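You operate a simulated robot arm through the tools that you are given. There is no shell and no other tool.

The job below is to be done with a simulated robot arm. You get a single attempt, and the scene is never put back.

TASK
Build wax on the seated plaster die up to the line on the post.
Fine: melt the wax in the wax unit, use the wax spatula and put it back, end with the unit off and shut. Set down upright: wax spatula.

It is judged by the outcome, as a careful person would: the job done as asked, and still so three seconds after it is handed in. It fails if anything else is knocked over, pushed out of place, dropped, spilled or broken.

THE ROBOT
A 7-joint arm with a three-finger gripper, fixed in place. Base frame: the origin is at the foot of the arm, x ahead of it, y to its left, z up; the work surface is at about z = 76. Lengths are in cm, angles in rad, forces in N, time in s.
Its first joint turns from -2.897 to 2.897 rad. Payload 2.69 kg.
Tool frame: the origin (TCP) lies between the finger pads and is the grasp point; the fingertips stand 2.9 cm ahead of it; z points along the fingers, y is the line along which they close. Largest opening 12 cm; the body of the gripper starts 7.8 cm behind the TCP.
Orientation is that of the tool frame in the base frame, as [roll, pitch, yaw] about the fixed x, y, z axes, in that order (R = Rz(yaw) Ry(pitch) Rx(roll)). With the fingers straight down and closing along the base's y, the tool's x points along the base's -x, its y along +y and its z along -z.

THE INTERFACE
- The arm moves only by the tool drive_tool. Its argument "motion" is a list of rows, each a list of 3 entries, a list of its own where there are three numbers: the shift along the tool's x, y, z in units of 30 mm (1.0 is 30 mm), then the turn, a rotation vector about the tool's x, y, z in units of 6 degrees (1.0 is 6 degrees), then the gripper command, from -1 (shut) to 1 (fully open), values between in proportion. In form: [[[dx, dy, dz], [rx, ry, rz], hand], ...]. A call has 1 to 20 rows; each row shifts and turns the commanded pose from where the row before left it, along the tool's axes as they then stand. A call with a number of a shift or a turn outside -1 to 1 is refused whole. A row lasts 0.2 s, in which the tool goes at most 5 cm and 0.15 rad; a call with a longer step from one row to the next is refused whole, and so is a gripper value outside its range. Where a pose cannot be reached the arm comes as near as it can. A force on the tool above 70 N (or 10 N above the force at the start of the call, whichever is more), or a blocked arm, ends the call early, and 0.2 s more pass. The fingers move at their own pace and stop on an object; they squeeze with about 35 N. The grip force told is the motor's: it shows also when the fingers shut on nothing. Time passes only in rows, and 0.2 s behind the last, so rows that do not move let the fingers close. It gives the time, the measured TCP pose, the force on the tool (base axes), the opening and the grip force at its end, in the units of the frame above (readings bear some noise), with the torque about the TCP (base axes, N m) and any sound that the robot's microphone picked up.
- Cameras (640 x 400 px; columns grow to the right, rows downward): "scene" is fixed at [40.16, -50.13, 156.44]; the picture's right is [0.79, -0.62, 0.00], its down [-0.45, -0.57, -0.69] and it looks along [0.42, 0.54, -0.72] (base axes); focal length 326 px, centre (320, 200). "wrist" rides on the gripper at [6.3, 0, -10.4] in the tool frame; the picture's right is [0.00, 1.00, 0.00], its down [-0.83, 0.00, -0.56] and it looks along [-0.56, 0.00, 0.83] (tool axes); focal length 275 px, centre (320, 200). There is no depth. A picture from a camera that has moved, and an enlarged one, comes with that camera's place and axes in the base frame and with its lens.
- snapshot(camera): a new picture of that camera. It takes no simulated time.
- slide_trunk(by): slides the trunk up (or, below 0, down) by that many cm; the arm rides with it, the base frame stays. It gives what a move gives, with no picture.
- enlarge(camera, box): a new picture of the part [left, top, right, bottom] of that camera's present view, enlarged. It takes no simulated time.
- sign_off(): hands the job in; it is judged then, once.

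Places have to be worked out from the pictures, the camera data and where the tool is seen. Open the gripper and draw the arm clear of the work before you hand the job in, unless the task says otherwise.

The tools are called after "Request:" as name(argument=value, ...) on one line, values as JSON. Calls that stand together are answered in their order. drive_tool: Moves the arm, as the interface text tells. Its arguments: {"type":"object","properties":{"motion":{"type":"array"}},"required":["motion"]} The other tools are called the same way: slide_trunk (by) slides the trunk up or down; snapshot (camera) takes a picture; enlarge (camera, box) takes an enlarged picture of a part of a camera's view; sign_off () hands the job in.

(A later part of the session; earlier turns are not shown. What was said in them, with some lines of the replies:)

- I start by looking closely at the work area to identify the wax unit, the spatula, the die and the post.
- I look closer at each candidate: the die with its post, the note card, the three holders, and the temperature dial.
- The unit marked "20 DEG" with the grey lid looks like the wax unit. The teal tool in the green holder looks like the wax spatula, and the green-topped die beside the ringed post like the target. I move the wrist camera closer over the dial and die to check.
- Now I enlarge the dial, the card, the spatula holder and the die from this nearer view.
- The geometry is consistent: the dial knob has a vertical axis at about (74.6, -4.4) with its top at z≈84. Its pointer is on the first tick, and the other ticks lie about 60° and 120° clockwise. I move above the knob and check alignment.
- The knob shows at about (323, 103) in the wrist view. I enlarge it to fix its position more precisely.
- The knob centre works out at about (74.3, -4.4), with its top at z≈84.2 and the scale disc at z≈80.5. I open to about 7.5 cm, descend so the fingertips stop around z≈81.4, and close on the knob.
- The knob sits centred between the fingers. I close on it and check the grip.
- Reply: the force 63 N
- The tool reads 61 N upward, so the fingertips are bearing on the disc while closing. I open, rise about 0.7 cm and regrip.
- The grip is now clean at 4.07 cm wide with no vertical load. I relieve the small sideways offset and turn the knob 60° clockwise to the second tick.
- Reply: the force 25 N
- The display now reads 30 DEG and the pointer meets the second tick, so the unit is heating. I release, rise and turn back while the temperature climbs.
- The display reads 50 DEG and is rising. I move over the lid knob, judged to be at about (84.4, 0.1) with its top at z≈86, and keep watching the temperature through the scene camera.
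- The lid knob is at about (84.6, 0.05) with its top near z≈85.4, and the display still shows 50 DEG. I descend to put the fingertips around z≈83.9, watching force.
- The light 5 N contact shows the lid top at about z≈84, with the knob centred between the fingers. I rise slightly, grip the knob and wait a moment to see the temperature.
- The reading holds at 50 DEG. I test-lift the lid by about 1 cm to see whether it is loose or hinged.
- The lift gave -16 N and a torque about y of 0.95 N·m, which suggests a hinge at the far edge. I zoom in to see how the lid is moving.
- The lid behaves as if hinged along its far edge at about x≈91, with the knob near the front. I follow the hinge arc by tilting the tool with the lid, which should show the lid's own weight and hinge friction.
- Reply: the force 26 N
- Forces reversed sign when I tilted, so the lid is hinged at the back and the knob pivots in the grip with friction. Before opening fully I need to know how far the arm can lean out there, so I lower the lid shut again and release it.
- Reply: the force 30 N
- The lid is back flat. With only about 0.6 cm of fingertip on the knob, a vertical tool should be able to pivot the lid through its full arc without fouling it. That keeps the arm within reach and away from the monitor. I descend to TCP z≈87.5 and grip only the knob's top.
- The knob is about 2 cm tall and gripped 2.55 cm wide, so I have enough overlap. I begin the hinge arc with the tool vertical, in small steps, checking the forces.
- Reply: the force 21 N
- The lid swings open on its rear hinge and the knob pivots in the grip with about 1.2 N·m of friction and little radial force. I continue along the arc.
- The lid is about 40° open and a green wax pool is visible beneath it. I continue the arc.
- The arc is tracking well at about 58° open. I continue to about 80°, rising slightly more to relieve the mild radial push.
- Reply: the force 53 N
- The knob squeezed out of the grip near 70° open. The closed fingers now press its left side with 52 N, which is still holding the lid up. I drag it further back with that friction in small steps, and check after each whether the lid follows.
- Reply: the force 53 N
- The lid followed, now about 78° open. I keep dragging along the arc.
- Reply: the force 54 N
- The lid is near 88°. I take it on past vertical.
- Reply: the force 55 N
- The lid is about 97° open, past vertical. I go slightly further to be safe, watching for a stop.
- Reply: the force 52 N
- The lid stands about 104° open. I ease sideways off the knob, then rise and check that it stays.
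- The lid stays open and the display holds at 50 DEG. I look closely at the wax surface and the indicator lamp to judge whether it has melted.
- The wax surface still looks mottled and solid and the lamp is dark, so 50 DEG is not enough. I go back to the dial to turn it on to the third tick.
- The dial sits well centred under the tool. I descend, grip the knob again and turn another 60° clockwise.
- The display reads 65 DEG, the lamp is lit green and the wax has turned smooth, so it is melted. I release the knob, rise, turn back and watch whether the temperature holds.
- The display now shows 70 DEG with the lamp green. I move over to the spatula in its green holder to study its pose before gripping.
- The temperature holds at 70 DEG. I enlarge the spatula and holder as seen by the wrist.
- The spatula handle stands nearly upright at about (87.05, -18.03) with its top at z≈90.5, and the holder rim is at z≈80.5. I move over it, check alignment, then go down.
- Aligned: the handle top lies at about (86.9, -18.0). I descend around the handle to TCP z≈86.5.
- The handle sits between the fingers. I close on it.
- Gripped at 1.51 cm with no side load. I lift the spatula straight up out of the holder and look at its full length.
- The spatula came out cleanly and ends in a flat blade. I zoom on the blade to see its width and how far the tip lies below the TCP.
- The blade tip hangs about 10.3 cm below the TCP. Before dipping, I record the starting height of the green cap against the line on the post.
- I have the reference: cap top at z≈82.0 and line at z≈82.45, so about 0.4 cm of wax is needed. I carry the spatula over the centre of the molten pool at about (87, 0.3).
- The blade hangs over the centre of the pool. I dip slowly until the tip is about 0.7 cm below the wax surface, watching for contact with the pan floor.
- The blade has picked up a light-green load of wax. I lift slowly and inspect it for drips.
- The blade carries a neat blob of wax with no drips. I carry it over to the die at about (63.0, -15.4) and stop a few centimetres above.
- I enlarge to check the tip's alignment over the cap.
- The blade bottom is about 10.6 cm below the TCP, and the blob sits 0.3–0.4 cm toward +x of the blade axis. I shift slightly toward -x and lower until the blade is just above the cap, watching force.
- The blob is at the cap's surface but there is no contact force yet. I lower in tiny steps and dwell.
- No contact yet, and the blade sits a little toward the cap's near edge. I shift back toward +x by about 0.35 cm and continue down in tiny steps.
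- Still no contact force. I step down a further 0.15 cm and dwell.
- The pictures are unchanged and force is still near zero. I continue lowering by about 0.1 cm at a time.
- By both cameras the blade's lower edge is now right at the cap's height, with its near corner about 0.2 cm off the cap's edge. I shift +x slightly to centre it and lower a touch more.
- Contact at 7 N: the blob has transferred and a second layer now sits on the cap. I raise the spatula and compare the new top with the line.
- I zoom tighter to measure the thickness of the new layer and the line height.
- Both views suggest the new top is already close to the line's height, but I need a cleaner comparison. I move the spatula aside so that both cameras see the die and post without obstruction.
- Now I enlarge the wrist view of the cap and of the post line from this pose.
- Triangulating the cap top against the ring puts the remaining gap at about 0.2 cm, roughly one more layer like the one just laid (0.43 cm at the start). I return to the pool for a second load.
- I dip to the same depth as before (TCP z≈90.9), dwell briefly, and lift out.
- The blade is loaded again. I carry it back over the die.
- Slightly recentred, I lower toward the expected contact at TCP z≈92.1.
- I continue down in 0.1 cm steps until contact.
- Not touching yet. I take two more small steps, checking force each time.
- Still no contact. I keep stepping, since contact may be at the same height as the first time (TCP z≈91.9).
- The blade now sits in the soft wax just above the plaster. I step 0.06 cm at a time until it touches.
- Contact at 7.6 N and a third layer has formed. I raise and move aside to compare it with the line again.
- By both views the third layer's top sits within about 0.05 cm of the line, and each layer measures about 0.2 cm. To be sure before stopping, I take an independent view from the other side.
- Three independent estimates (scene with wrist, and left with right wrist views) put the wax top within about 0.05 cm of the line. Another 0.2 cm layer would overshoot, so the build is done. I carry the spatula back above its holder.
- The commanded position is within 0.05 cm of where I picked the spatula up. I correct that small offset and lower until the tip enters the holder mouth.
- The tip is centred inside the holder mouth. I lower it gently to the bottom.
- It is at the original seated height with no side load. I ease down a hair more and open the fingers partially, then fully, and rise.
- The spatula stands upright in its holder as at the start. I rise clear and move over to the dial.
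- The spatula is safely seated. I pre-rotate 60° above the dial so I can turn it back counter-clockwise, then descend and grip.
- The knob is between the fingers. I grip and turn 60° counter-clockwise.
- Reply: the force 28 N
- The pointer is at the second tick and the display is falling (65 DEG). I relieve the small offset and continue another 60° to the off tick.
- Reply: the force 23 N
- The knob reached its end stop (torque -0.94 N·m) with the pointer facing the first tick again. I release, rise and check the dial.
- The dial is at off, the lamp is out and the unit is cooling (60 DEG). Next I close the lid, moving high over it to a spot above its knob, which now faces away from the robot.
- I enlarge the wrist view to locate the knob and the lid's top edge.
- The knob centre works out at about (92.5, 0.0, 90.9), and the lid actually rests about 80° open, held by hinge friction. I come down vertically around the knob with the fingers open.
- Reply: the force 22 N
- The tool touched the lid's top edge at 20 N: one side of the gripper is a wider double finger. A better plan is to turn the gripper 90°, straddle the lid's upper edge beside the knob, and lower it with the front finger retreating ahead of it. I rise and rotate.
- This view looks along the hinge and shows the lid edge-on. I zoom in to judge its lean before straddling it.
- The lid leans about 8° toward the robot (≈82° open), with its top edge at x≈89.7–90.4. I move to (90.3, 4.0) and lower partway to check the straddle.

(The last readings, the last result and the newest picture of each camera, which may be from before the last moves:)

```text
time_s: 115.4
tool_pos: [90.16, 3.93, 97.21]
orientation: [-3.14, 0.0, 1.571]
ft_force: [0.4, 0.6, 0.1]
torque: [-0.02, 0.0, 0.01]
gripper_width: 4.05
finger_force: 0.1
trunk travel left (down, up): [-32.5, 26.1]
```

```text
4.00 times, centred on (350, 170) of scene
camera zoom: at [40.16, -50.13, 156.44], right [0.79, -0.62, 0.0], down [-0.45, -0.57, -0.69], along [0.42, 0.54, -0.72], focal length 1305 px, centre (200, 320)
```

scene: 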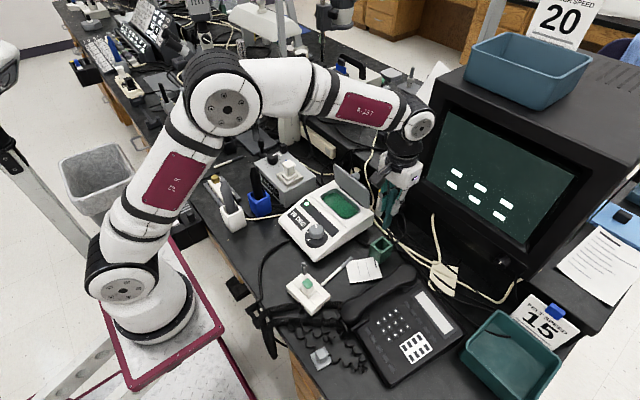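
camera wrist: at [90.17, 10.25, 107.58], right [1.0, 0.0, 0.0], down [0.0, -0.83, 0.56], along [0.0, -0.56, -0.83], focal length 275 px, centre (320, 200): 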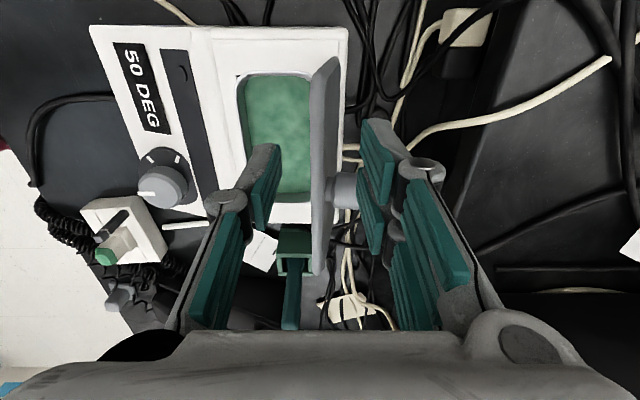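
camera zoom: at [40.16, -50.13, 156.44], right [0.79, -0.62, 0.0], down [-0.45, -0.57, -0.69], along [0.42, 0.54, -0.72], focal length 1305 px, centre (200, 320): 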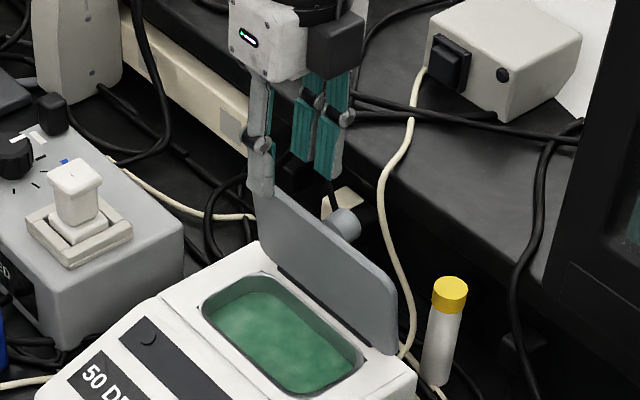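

The lid passes cleanly between the fingers and the knob is clear. I lower to tip height z≈89.5.

Request:
drive_tool(motion=[[[0.03, 0, 0.4], [0, 0, 0], -0.33], [[0, 0, 0.4], [0, 0, 0], -0.33], [[0, 0, 0.4], [0, 0, 0], -0.33], [[0, 0, 0.35], [0, 0, 0], -0.33], [[0, 0, 0], [0, 0, 0], -0.33]])

Request:
snapshot(camera="wrist")

Request:
enlarge(camera="scene", box=[300, 120, 400, 220])

```text
time_s: 116.6
tool_pos: [90.26, 4.03, 92.59]
orientation: [3.141, 0.0, 1.57]
ft_force: [-0.2, -0.2, -0.6]
torque: [-0.02, -0.02, -0.04]
gripper_width: 4.0
finger_force: 0.1
trunk travel left (down, up): [-32.5, 26.1]
```

```text
taken
camera wrist: at [90.12, 10.3, 102.89], right [1.0, 0.0, 0.0], down [0.0, -0.83, 0.56], along [0.0, -0.56, -0.83], focal length 275 px, centre (320, 200)
```

wrist: 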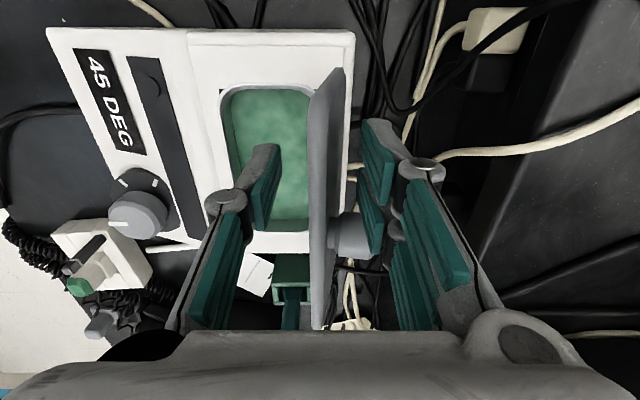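

```text
4.00 times, centred on (350, 170) of scene
camera zoom: at [40.16, -50.13, 156.44], right [0.79, -0.62, 0.0], down [-0.45, -0.57, -0.69], along [0.42, 0.54, -0.72], focal length 1305 px, centre (200, 320)
```

zoom: 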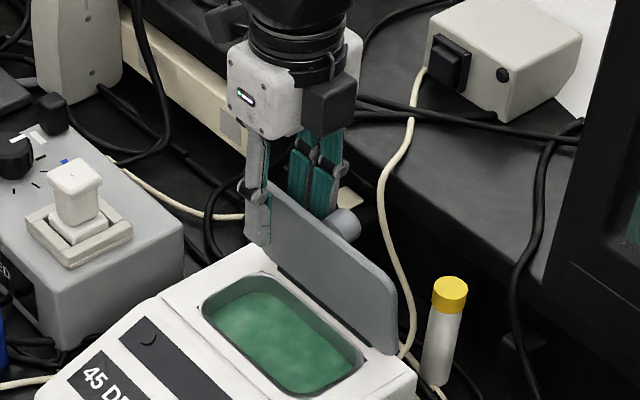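

The lid is straddled. I move slowly toward the robot so the rear fingers bring the lid forward onto the front finger.

Request:
drive_tool(motion=[[[0, -0.12, 0], [0, 0, 0], -0.33], [[0, -0.12, 0], [0, 0, 0], -0.33], [[0, -0.12, 0], [0, 0, 0], -0.33], [[0, -0.12, 0], [0, 0, 0], -0.33], [[0, 0, 0], [0, 0, 0], -0.33]])

Request:
snapshot(camera="wrist")

Request:
enlarge(camera="scene", box=[300, 120, 400, 220])

```text
time_s: 117.8
tool_pos: [88.87, 3.89, 92.68]
orientation: [-3.141, -0.001, 1.571]
ft_force: [0.6, -0.8, -0.6]
torque: [0.03, -0.02, 0.02]
gripper_width: 4.06
finger_force: 0.7
trunk travel left (down, up): [-32.5, 26.1]
```

```text
taken
camera wrist: at [88.7, 10.33, 102.99], right [1.0, 0.0, 0.0], down [0.0, -0.83, 0.56], along [0.0, -0.56, -0.83], focal length 275 px, centre (320, 200)
```

wrist: 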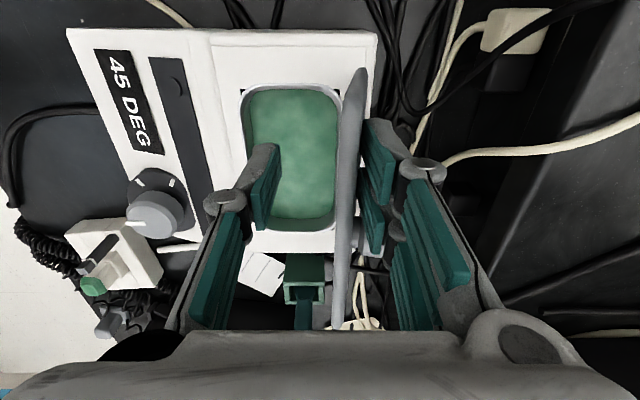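

```text
4.00 times, centred on (350, 170) of scene
camera zoom: at [40.16, -50.13, 156.44], right [0.79, -0.62, 0.0], down [-0.45, -0.57, -0.69], along [0.42, 0.54, -0.72], focal length 1305 px, centre (200, 320)
```

zoom: 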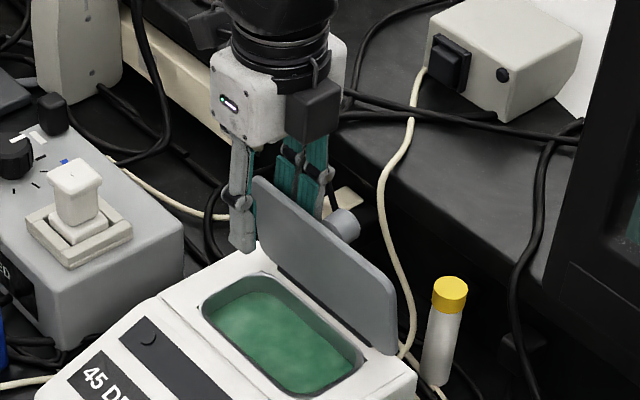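

The rear fingers are just reaching the lid. I continue.

Request:
drive_tool(motion=[[[0, -0.1, 0], [0, 0, 0], -0.33], [[0, -0.1, 0], [0, 0, 0], -0.33], [[0, -0.1, 0], [0, 0, 0], -0.33], [[0, 0, 0], [0, 0, 0], -0.33]])

Request:
snapshot(camera="wrist")

Request:
enlarge(camera="scene", box=[300, 120, 400, 220])

```text
time_s: 118.8
tool_pos: [87.74, 4.02, 92.58]
orientation: [-3.141, 0.0, 1.572]
ft_force: [-0.3, 0.3, 0.2]
torque: [-0.01, 0.0, -0.02]
gripper_width: 4.05
finger_force: 0.0
trunk travel left (down, up): [-32.5, 26.1]
```

```text
taken
camera wrist: at [87.83, 10.31, 102.98], right [1.0, 0.0, 0.0], down [0.0, -0.83, 0.56], along [0.0, -0.56, -0.83], focal length 275 px, centre (320, 200)
```

wrist: 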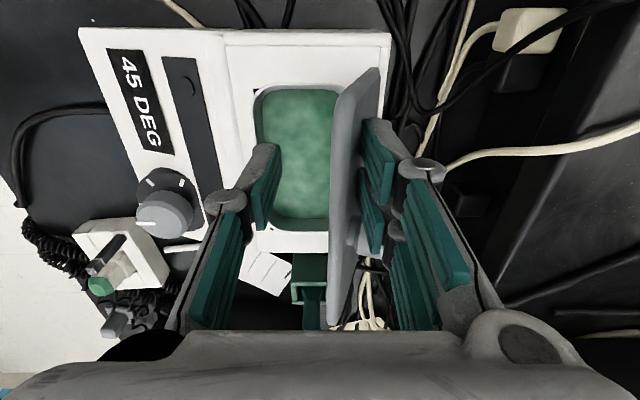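

```text
4.00 times, centred on (350, 170) of scene
camera zoom: at [40.16, -50.13, 156.44], right [0.79, -0.62, 0.0], down [-0.45, -0.57, -0.69], along [0.42, 0.54, -0.72], focal length 1305 px, centre (200, 320)
```

zoom: 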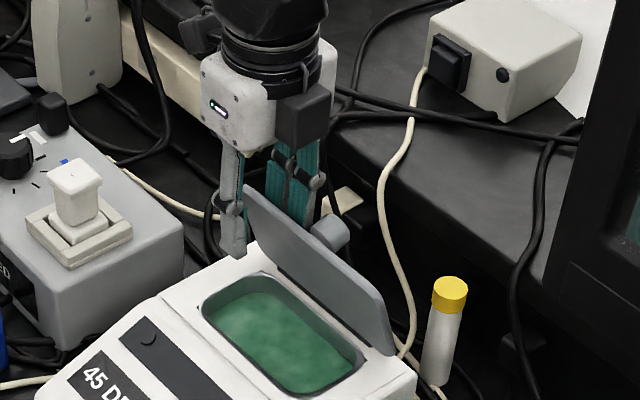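

The lid follows the rear fingers and stays where it is put, so the hinge does have friction. I keep pushing it forward along its arc, lowering as it goes.

Request:
drive_tool(motion=[[[0, -0.112, 0.017], [0, 0, 0], -0.33], [[0, -0.112, 0.017], [0, 0, 0], -0.33], [[0, -0.112, 0.017], [0, 0, 0], -0.33], [[0, -0.112, 0.017], [0, 0, 0], -0.33], [[0, -0.105, 0.065], [0, 0, 0], -0.33], [[0, -0.105, 0.065], [0, 0, 0], -0.33], [[0, -0.105, 0.065], [0, 0, 0], -0.33], [[0, 0, 0], [0, 0, 0], -0.33]])

Request:
snapshot(camera="wrist")

Request:
enlarge(camera="scene", box=[300, 120, 400, 220])

```text
time_s: 120.6
tool_pos: [85.54, 3.97, 91.73]
orientation: [3.141, 0.002, 1.572]
ft_force: [-0.6, -0.2, 0.0]
torque: [-0.01, 0.0, 0.0]
gripper_width: 4.02
finger_force: 0.0
trunk travel left (down, up): [-32.5, 26.1]
```

```text
taken
camera wrist: at [85.5, 10.36, 102.09], right [1.0, 0.0, 0.0], down [0.0, -0.83, 0.56], along [0.0, -0.56, -0.83], focal length 275 px, centre (320, 200)
```

wrist: 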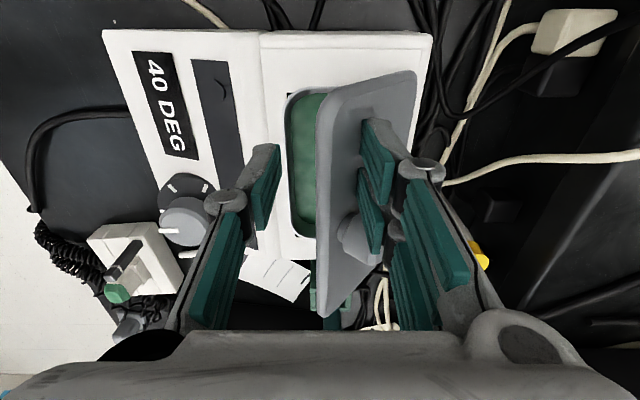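

```text
4.00 times, centred on (350, 170) of scene
camera zoom: at [40.16, -50.13, 156.44], right [0.79, -0.62, 0.0], down [-0.45, -0.57, -0.69], along [0.42, 0.54, -0.72], focal length 1305 px, centre (200, 320)
```

zoom: 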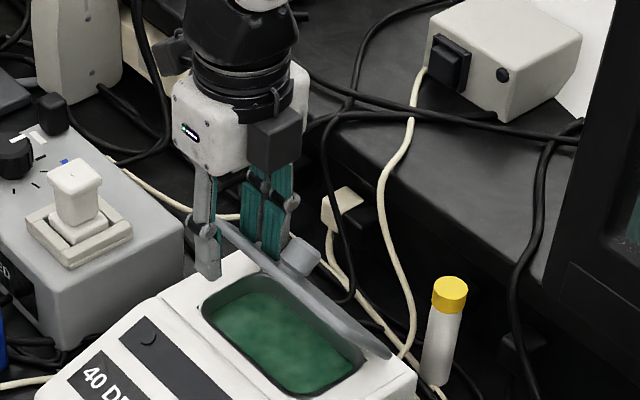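

The lid is at about 50° and under control. I continue the arc.

Request:
drive_tool(motion=[[[0, -0.09, 0.09], [0, 0, 0], -0.33], [[0, -0.09, 0.09], [0, 0, 0], -0.33], [[0, -0.09, 0.09], [0, 0, 0], -0.33], [[0, -0.067, 0.105], [0, 0, 0], -0.33], [[0, -0.067, 0.105], [0, 0, 0], -0.33], [[0, -0.067, 0.105], [0, 0, 0], -0.33], [[0, 0, 0], [0, 0, 0], -0.33]])

Request:
snapshot(camera="wrist")

Request:
enlarge(camera="scene", box=[300, 120, 400, 220])

```text
time_s: 122.2
tool_pos: [84.12, 4.04, 90.19]
orientation: [3.141, -0.001, 1.571]
ft_force: [-0.4, -0.4, -1.1]
torque: [0.02, 0.01, -0.02]
gripper_width: 4.0
finger_force: 0.0
trunk travel left (down, up): [-32.5, 26.1]
```

```text
taken
camera wrist: at [84.05, 10.38, 100.45], right [1.0, 0.0, 0.0], down [0.0, -0.83, 0.56], along [0.0, -0.56, -0.83], focal length 275 px, centre (320, 200)
```

wrist: 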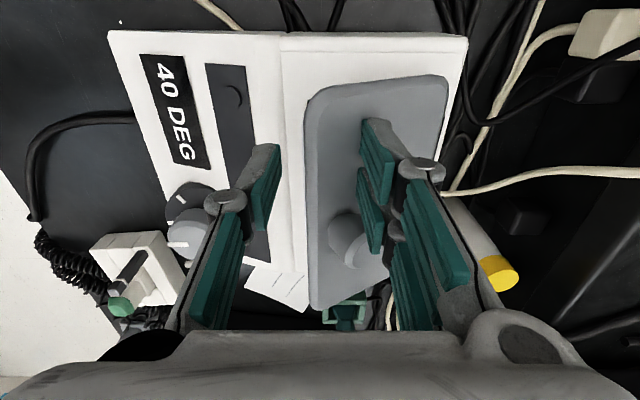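

```text
4.00 times, centred on (350, 170) of scene
camera zoom: at [40.16, -50.13, 156.44], right [0.79, -0.62, 0.0], down [-0.45, -0.57, -0.69], along [0.42, 0.54, -0.72], focal length 1305 px, centre (200, 320)
```

zoom: 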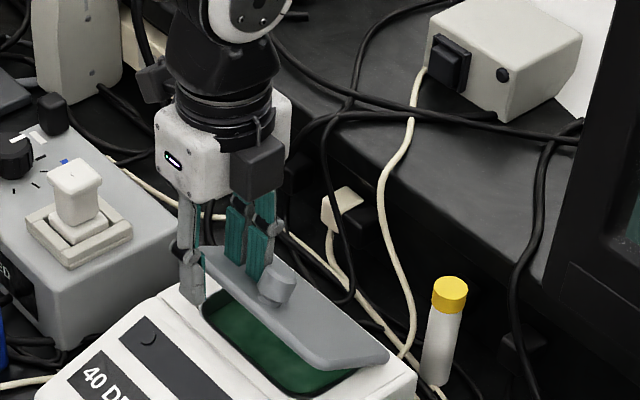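

The lid is near 30° and moving smoothly. I continue down.

Request:
drive_tool(motion=[[[0, -0.05, 0.115], [0, 0, 0], -0.33], [[0, -0.05, 0.115], [0, 0, 0], -0.33], [[0, -0.05, 0.115], [0, 0, 0], -0.33], [[0, -0.03, 0.12], [0, 0, 0], -0.33], [[0, -0.03, 0.12], [0, 0, 0], -0.33], [[0, 0, 0], [0, 0, 0], -0.33]])

Request:
snapshot(camera="wrist")

Request:
enlarge(camera="scene", box=[300, 120, 400, 220])

```text
time_s: 123.6
tool_pos: [83.7, 4.1, 88.3]
orientation: [-3.141, 0.0, 1.571]
ft_force: [0.8, 0.1, -0.2]
torque: [-0.01, 0.0, -0.03]
gripper_width: 4.03
finger_force: 0.1
trunk travel left (down, up): [-32.5, 26.1]
```

```text
taken
camera wrist: at [83.51, 10.36, 98.67], right [1.0, 0.0, 0.0], down [0.0, -0.83, 0.56], along [0.0, -0.56, -0.83], focal length 275 px, centre (320, 200)
```

wrist: 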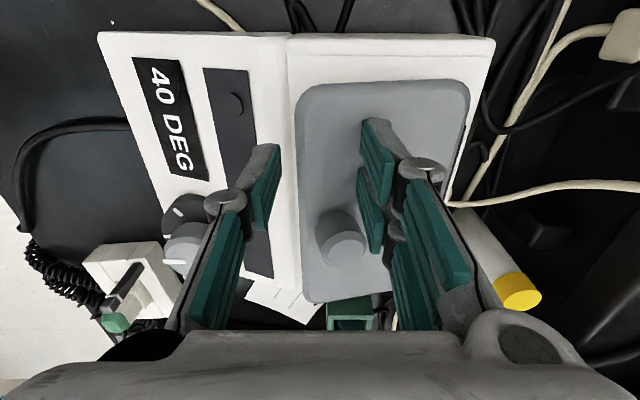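

```text
4.00 times, centred on (350, 170) of scene
camera zoom: at [40.16, -50.13, 156.44], right [0.79, -0.62, 0.0], down [-0.45, -0.57, -0.69], along [0.42, 0.54, -0.72], focal length 1305 px, centre (200, 320)
```

zoom: 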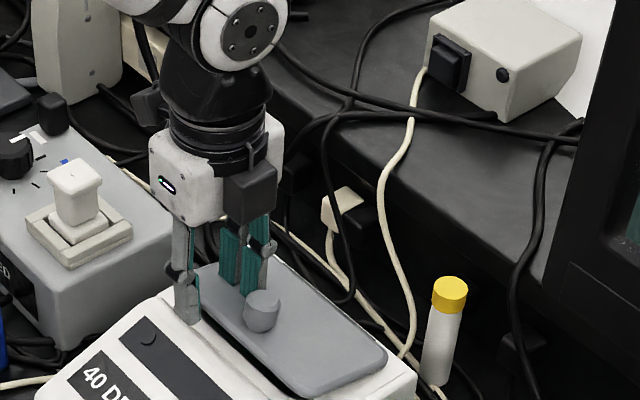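

The lid is almost shut. I press it down the last centimetre in small steps, watching force.

Request:
drive_tool(motion=[[[0, -0.02, 0.1], [0, 0, 0], -0.33], [[0, -0.01, 0.1], [0, 0, 0], -0.33], [[0, 0, 0.08], [0, 0, 0], -0.33], [[0, 0, 0.05], [0, 0, 0], -0.33], [[0, 0, 0], [0, 0, 0], -0.33]])

Request:
snapshot(camera="wrist")

Request:
enlarge(camera="scene", box=[300, 140, 400, 240])

```text
time_s: 124.8
tool_pos: [83.64, 4.0, 87.24]
orientation: [3.141, 0.0, 1.572]
ft_force: [-0.8, 0.2, 0.2]
torque: [-0.01, -0.01, 0.02]
gripper_width: 4.03
finger_force: 0.2
trunk travel left (down, up): [-32.5, 26.1]
```

```text
taken
camera wrist: at [83.4, 10.3, 97.66], right [1.0, 0.0, 0.0], down [0.0, -0.83, 0.56], along [0.0, -0.56, -0.83], focal length 275 px, centre (320, 200)
```

wrist: 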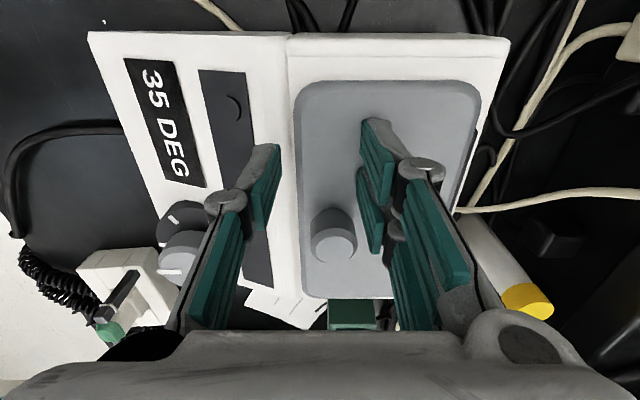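

```text
4.00 times, centred on (350, 190) of scene
camera zoom: at [40.16, -50.13, 156.44], right [0.79, -0.62, 0.0], down [-0.45, -0.57, -0.69], along [0.42, 0.54, -0.72], focal length 1305 px, centre (200, 240)
```

zoom: 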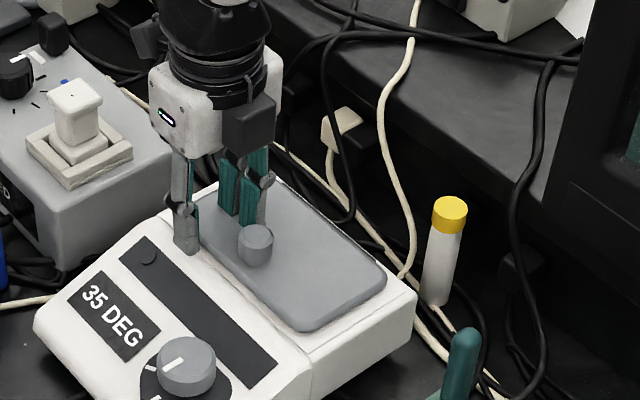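

It looks nearly flat with no force yet. I press two more small steps to feel it seat.

Request:
drive_tool(motion=[[[0, 0, 0.04], [0, 0, 0], -0.33], [[0, 0, 0], [0, 0, 0], -0.33]])

Request:
drive_tool(motion=[[[0, 0, 0.03], [0, 0, 0], -0.33], [[0, 0, 0], [0, 0, 0], -0.33]])

Request:
enlarge(camera="scene", box=[310, 170, 390, 230])

```text
time_s: 125.4
tool_pos: [83.44, 4.0, 87.14]
orientation: [-3.141, -0.001, 1.57]
ft_force: [-0.2, 0.4, -0.3]
torque: [0.01, -0.01, -0.02]
gripper_width: 4.0
finger_force: 0.0
trunk travel left (down, up): [-32.5, 26.1]
```

```text
time_s: 126.0
tool_pos: [83.52, 3.98, 87.09]
orientation: [3.14, 0.001, 1.571]
ft_force: [-1.1, 0.4, 5.4]
torque: [-0.03, -0.19, 0.01]
gripper_width: 4.01
finger_force: 0.0
trunk travel left (down, up): [-32.5, 26.1]
```

```text
6.67 times, centred on (350, 200) of scene
camera zoom: at [40.16, -50.13, 156.44], right [0.79, -0.62, 0.0], down [-0.45, -0.57, -0.69], along [0.42, 0.54, -0.72], focal length 2175 px, centre (120, 200)
```

zoom: 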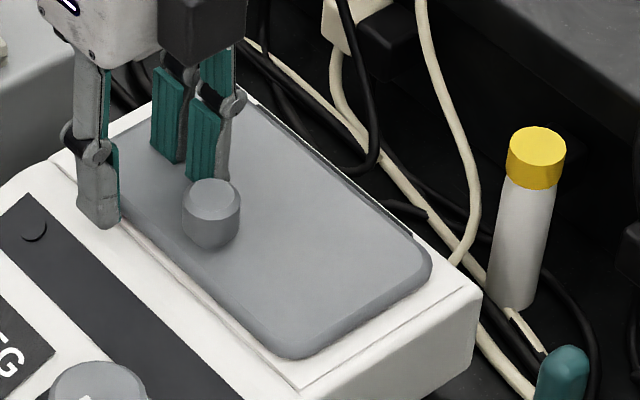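

Contact at 5.4 N on the rear fingers, at the same height as the closed lid at the start. I press very slightly more to be sure it is seated, then rise.

Request:
drive_tool(motion=[[[0, 0, 0.03], [0, 0, 0], -0.33], [[0, 0, 0], [0, 0, 0], -0.33]])

Request:
drive_tool(motion=[[[0, 0, -0.2], [0, 0, 0], -0.33], [[0, 0, -0.6], [0, 0, 0], -0.33], [[0, 0, -0.8], [0, 0, 0], -0.33], [[0, 0, -0.9], [0, 0, 0], -0.33], [[0, 0, -0.9], [0, 0, 0], -0.33], [[0, 0, -0.9], [0, 0, 0], -0.33], [[0, 0, 0], [0, 0, 0], -0.33]])

Request:
snapshot(camera="wrist")

Request:
enlarge(camera="scene", box=[270, 150, 400, 260])

Request:
enlarge(camera="scene", box=[310, 170, 390, 230])

```text
time_s: 126.6
tool_pos: [83.42, 4.06, 87.07]
orientation: [3.141, 0.001, 1.57]
ft_force: [0.0, -0.6, 16.0]
torque: [-0.03, -0.42, -0.04]
gripper_width: 4.07
finger_force: 0.3
trunk travel left (down, up): [-32.5, 26.1]
```

```text
time_s: 128.2
tool_pos: [83.6, 3.95, 99.89]
orientation: [-3.141, 0.0, 1.572]
ft_force: [0.6, 0.0, 0.5]
torque: [0.0, -0.03, -0.02]
gripper_width: 4.02
finger_force: 0.1
trunk travel left (down, up): [-32.5, 26.1]
```

```text
taken
camera wrist: at [83.46, 10.31, 110.28], right [1.0, 0.0, 0.0], down [0.0, -0.83, 0.56], along [0.0, -0.56, -0.83], focal length 275 px, centre (320, 200)
```

wrist: 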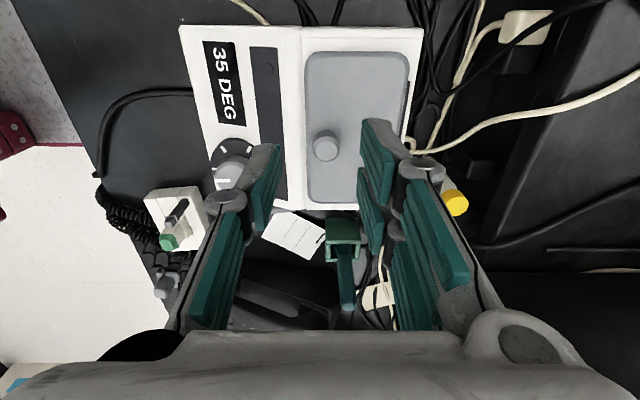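

```text
3.64 times, centred on (335, 205) of scene
camera zoom: at [40.16, -50.13, 156.44], right [0.79, -0.62, 0.0], down [-0.45, -0.57, -0.69], along [0.42, 0.54, -0.72], focal length 1186 px, centre (266, 182)
```

zoom: 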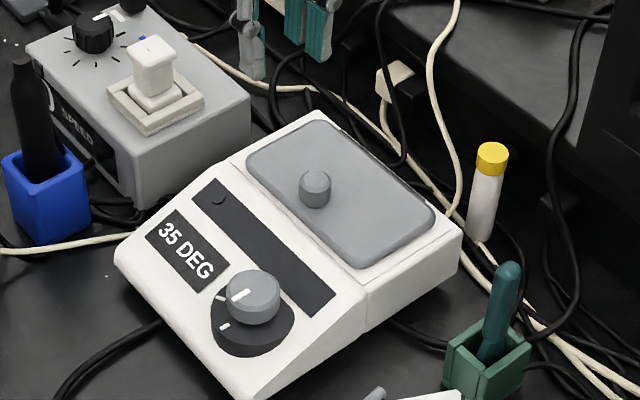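

```text
6.67 times, centred on (350, 200) of scene
camera zoom: at [40.16, -50.13, 156.44], right [0.79, -0.62, 0.0], down [-0.45, -0.57, -0.69], along [0.42, 0.54, -0.72], focal length 2175 px, centre (120, 200)
```

zoom: 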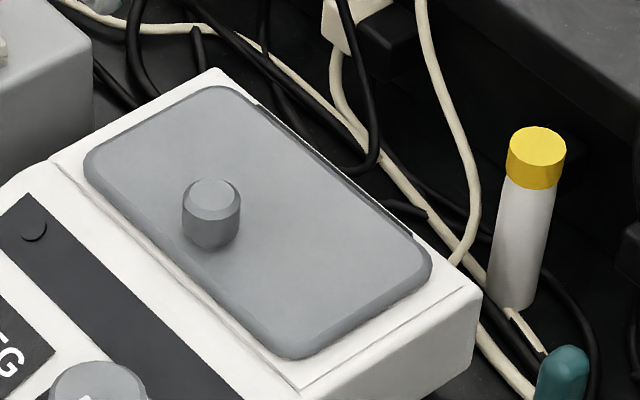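

The lid is shut, the dial is at off, the spatula is upright and the unit is cooling. I turn the gripper back and take one last look at the wax height with the cold wax.

Request:
drive_tool(motion=[[[0, 0, -0.5], [0, 0, -1], 0], [[0, 0, -0.5], [0, 0, -1], 0], [[0, 0, 0], [0, 0, -1], 0], [[0, 0, 0], [0, 0, -1], 0], [[0, 0, 0], [0, 0, -1], 0], [[0, 0, 0], [0, 0, -1], 0], [[0, 0, 0], [0, 0, -1], 0], [[0, 0, 0], [0, 0, -1], 0], [[0, 0, 0], [0, 0, -1], 0], [[0, 0, 0], [0, 0, -1], 0], [[0, 0, 0], [0, 0, -1], 0], [[0, 0, 0], [0, 0, -1], 0], [[0, 0, 0], [0, 0, -1], 0], [[0, 0, 0], [0, 0, -1], 0], [[0, 0, 0], [0, 0, -1], 0], [[0, 0, 0], [0, 0, 0], 0]])

Request:
drive_tool(motion=[[[0.8, -0.35, 0], [0, 0, 0], 0], [[0.8, -0.35, 0], [0, 0, 0], 0], [[0.8, -0.35, 0], [0, 0, 0], 0], [[0.8, -0.35, 0], [0, 0, 0], 0], [[0.8, -0.35, 0], [0, 0, 0], 0], [[0.8, -0.35, 0], [0, 0, 0], 0], [[0.8, -0.35, 0], [0, 0, 0], 0], [[0.3, 0, 0], [0, 0, 0], 0], [[0, 0, 0], [0, 0, 0], 0], [[0, 0, 0], [0, 0, 0], 0]])

Request:
snapshot(camera="wrist")

Request:
snapshot(camera="scene")

```text
time_s: 131.6
tool_pos: [83.56, 4.02, 103.04]
orientation: [3.14, 0.0, 3.141]
ft_force: [0.2, 0.2, 0.4]
torque: [-0.02, 0.03, -0.01]
gripper_width: 5.99
finger_force: 0.0
trunk travel left (down, up): [-32.5, 26.1]
```

```text
time_s: 133.8
tool_pos: [65.76, -3.28, 103.06]
orientation: [-3.141, -0.001, -3.141]
ft_force: [0.4, 0.1, -0.2]
torque: [0.0, 0.02, 0.04]
gripper_width: 6.0
finger_force: 0.2
trunk travel left (down, up): [-32.5, 26.1]
```

```text
taken
camera wrist: at [59.39, -3.29, 113.38], right [0.0, 1.0, 0.0], down [0.83, 0.0, 0.56], along [0.56, 0.0, -0.83], focal length 275 px, centre (320, 200)
```

wrist: 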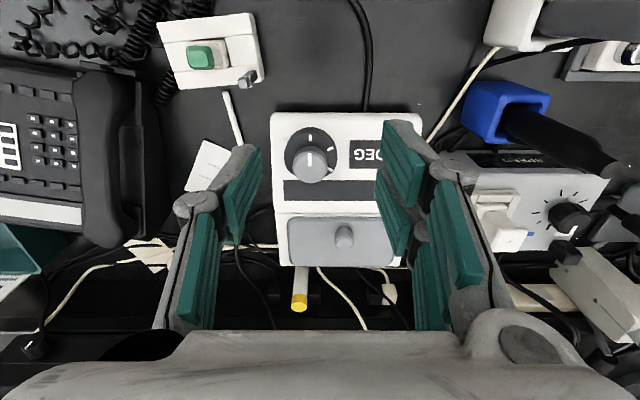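

```text
taken
```

scene: 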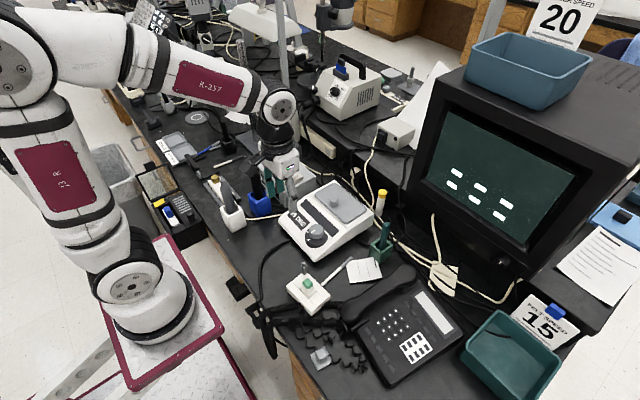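

The scene is in order: wax built to the line, spatula upright in its holder, lid shut, dial off, and nothing else disturbed. I draw the arm clear to its starting area with the gripper open.

Request:
drive_tool(motion=[[[0.44, 0.75, -0.72], [0, 0, 0], 1], [[0.44, 0.75, -0.72], [0, 0, 0], 1], [[0.44, 0.75, -0.72], [0, 0, 0], 1], [[0.44, 0.75, -0.72], [0, 0, 0], 1], [[0.44, 0.75, -0.72], [0, 0, 0], 1], [[0.44, 0.75, -0.72], [0, 0, 0], 1], [[0, 0, 0], [0, 0, 0], 1], [[0, 0, 0], [0, 0, 0], 1]])

Request:
enlarge(camera="scene", box=[270, 170, 400, 320])

Request:
enlarge(camera="scene", box=[295, 260, 325, 300])

Request:
snapshot(camera="wrist")

```text
time_s: 135.6
tool_pos: [57.67, 10.17, 116.05]
orientation: [3.141, 0.0, -3.141]
ft_force: [-0.1, 0.1, 0.2]
torque: [0.0, 0.04, 0.0]
gripper_width: 12.0
finger_force: 0.0
trunk travel left (down, up): [-32.5, 26.1]
```

```text
2.67 times, centred on (335, 245) of scene
camera zoom: at [40.16, -50.13, 156.44], right [0.79, -0.62, 0.0], down [-0.45, -0.57, -0.69], along [0.42, 0.54, -0.72], focal length 870 px, centre (280, 80)
```

zoom: 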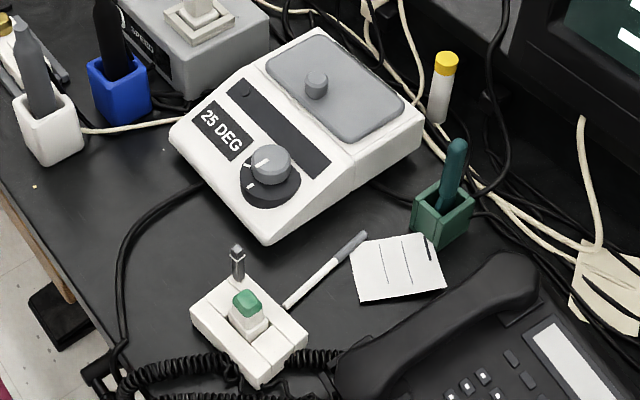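

```text
10.00 times, centred on (310, 280) of scene
camera zoom: at [40.16, -50.13, 156.44], right [0.79, -0.62, 0.0], down [-0.45, -0.57, -0.69], along [0.42, 0.54, -0.72], focal length 3263 px, centre (420, -600)
```

zoom: 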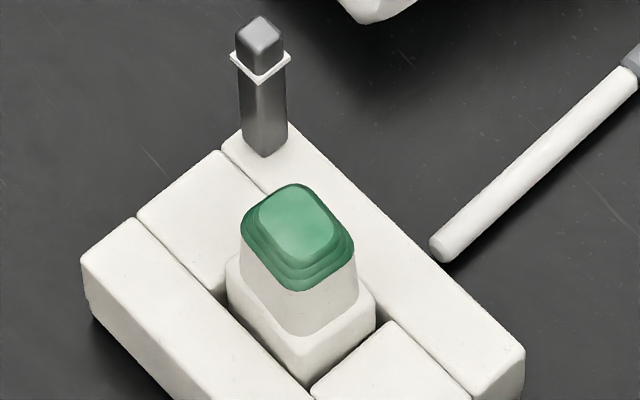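

```text
taken
camera wrist: at [51.33, 10.18, 126.38], right [0.0, 1.0, 0.0], down [0.83, 0.0, 0.56], along [0.56, 0.0, -0.83], focal length 275 px, centre (320, 200)
```

wrist: 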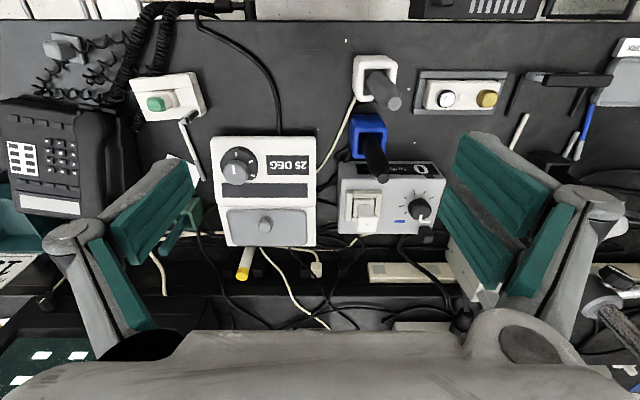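

All checks agree: the wax top is level with the post's line, the lid is shut, and the dial is off with the display at 25 DEG. The spatula stands upright in its holder and the arm is clear with the gripper open, so I hand the job in.

Request:
sign_off()

```text
The job is handed in.
```

The wax on the seated plaster die is built up to the line on the post, and I have handed the job in.

- **Wax height:** I laid two layers of about 0.2 cm each. My last measurements put the wax top within about 0.1 cm of the middle of the line, possibly just below it. A third layer would have overshot.
- **Melting:** The wax was still solid at the first heat setting (50 DEG). It melted at the second, which held at 70 DEG.
- **Wax unit:** The dial is back at off, the lid is shut, and the display had cooled to 25 DEG.
- **Spatula:** It is back in its green holder, standing upright as it was at the start.
- **Surroundings:** The last pictures show nothing else moved, spilled or knocked over. The arm is clear with the gripper open.

While opening the lid, the knob slipped out of the gripper part-way. The lid did not fall, and I closed it slowly under control.
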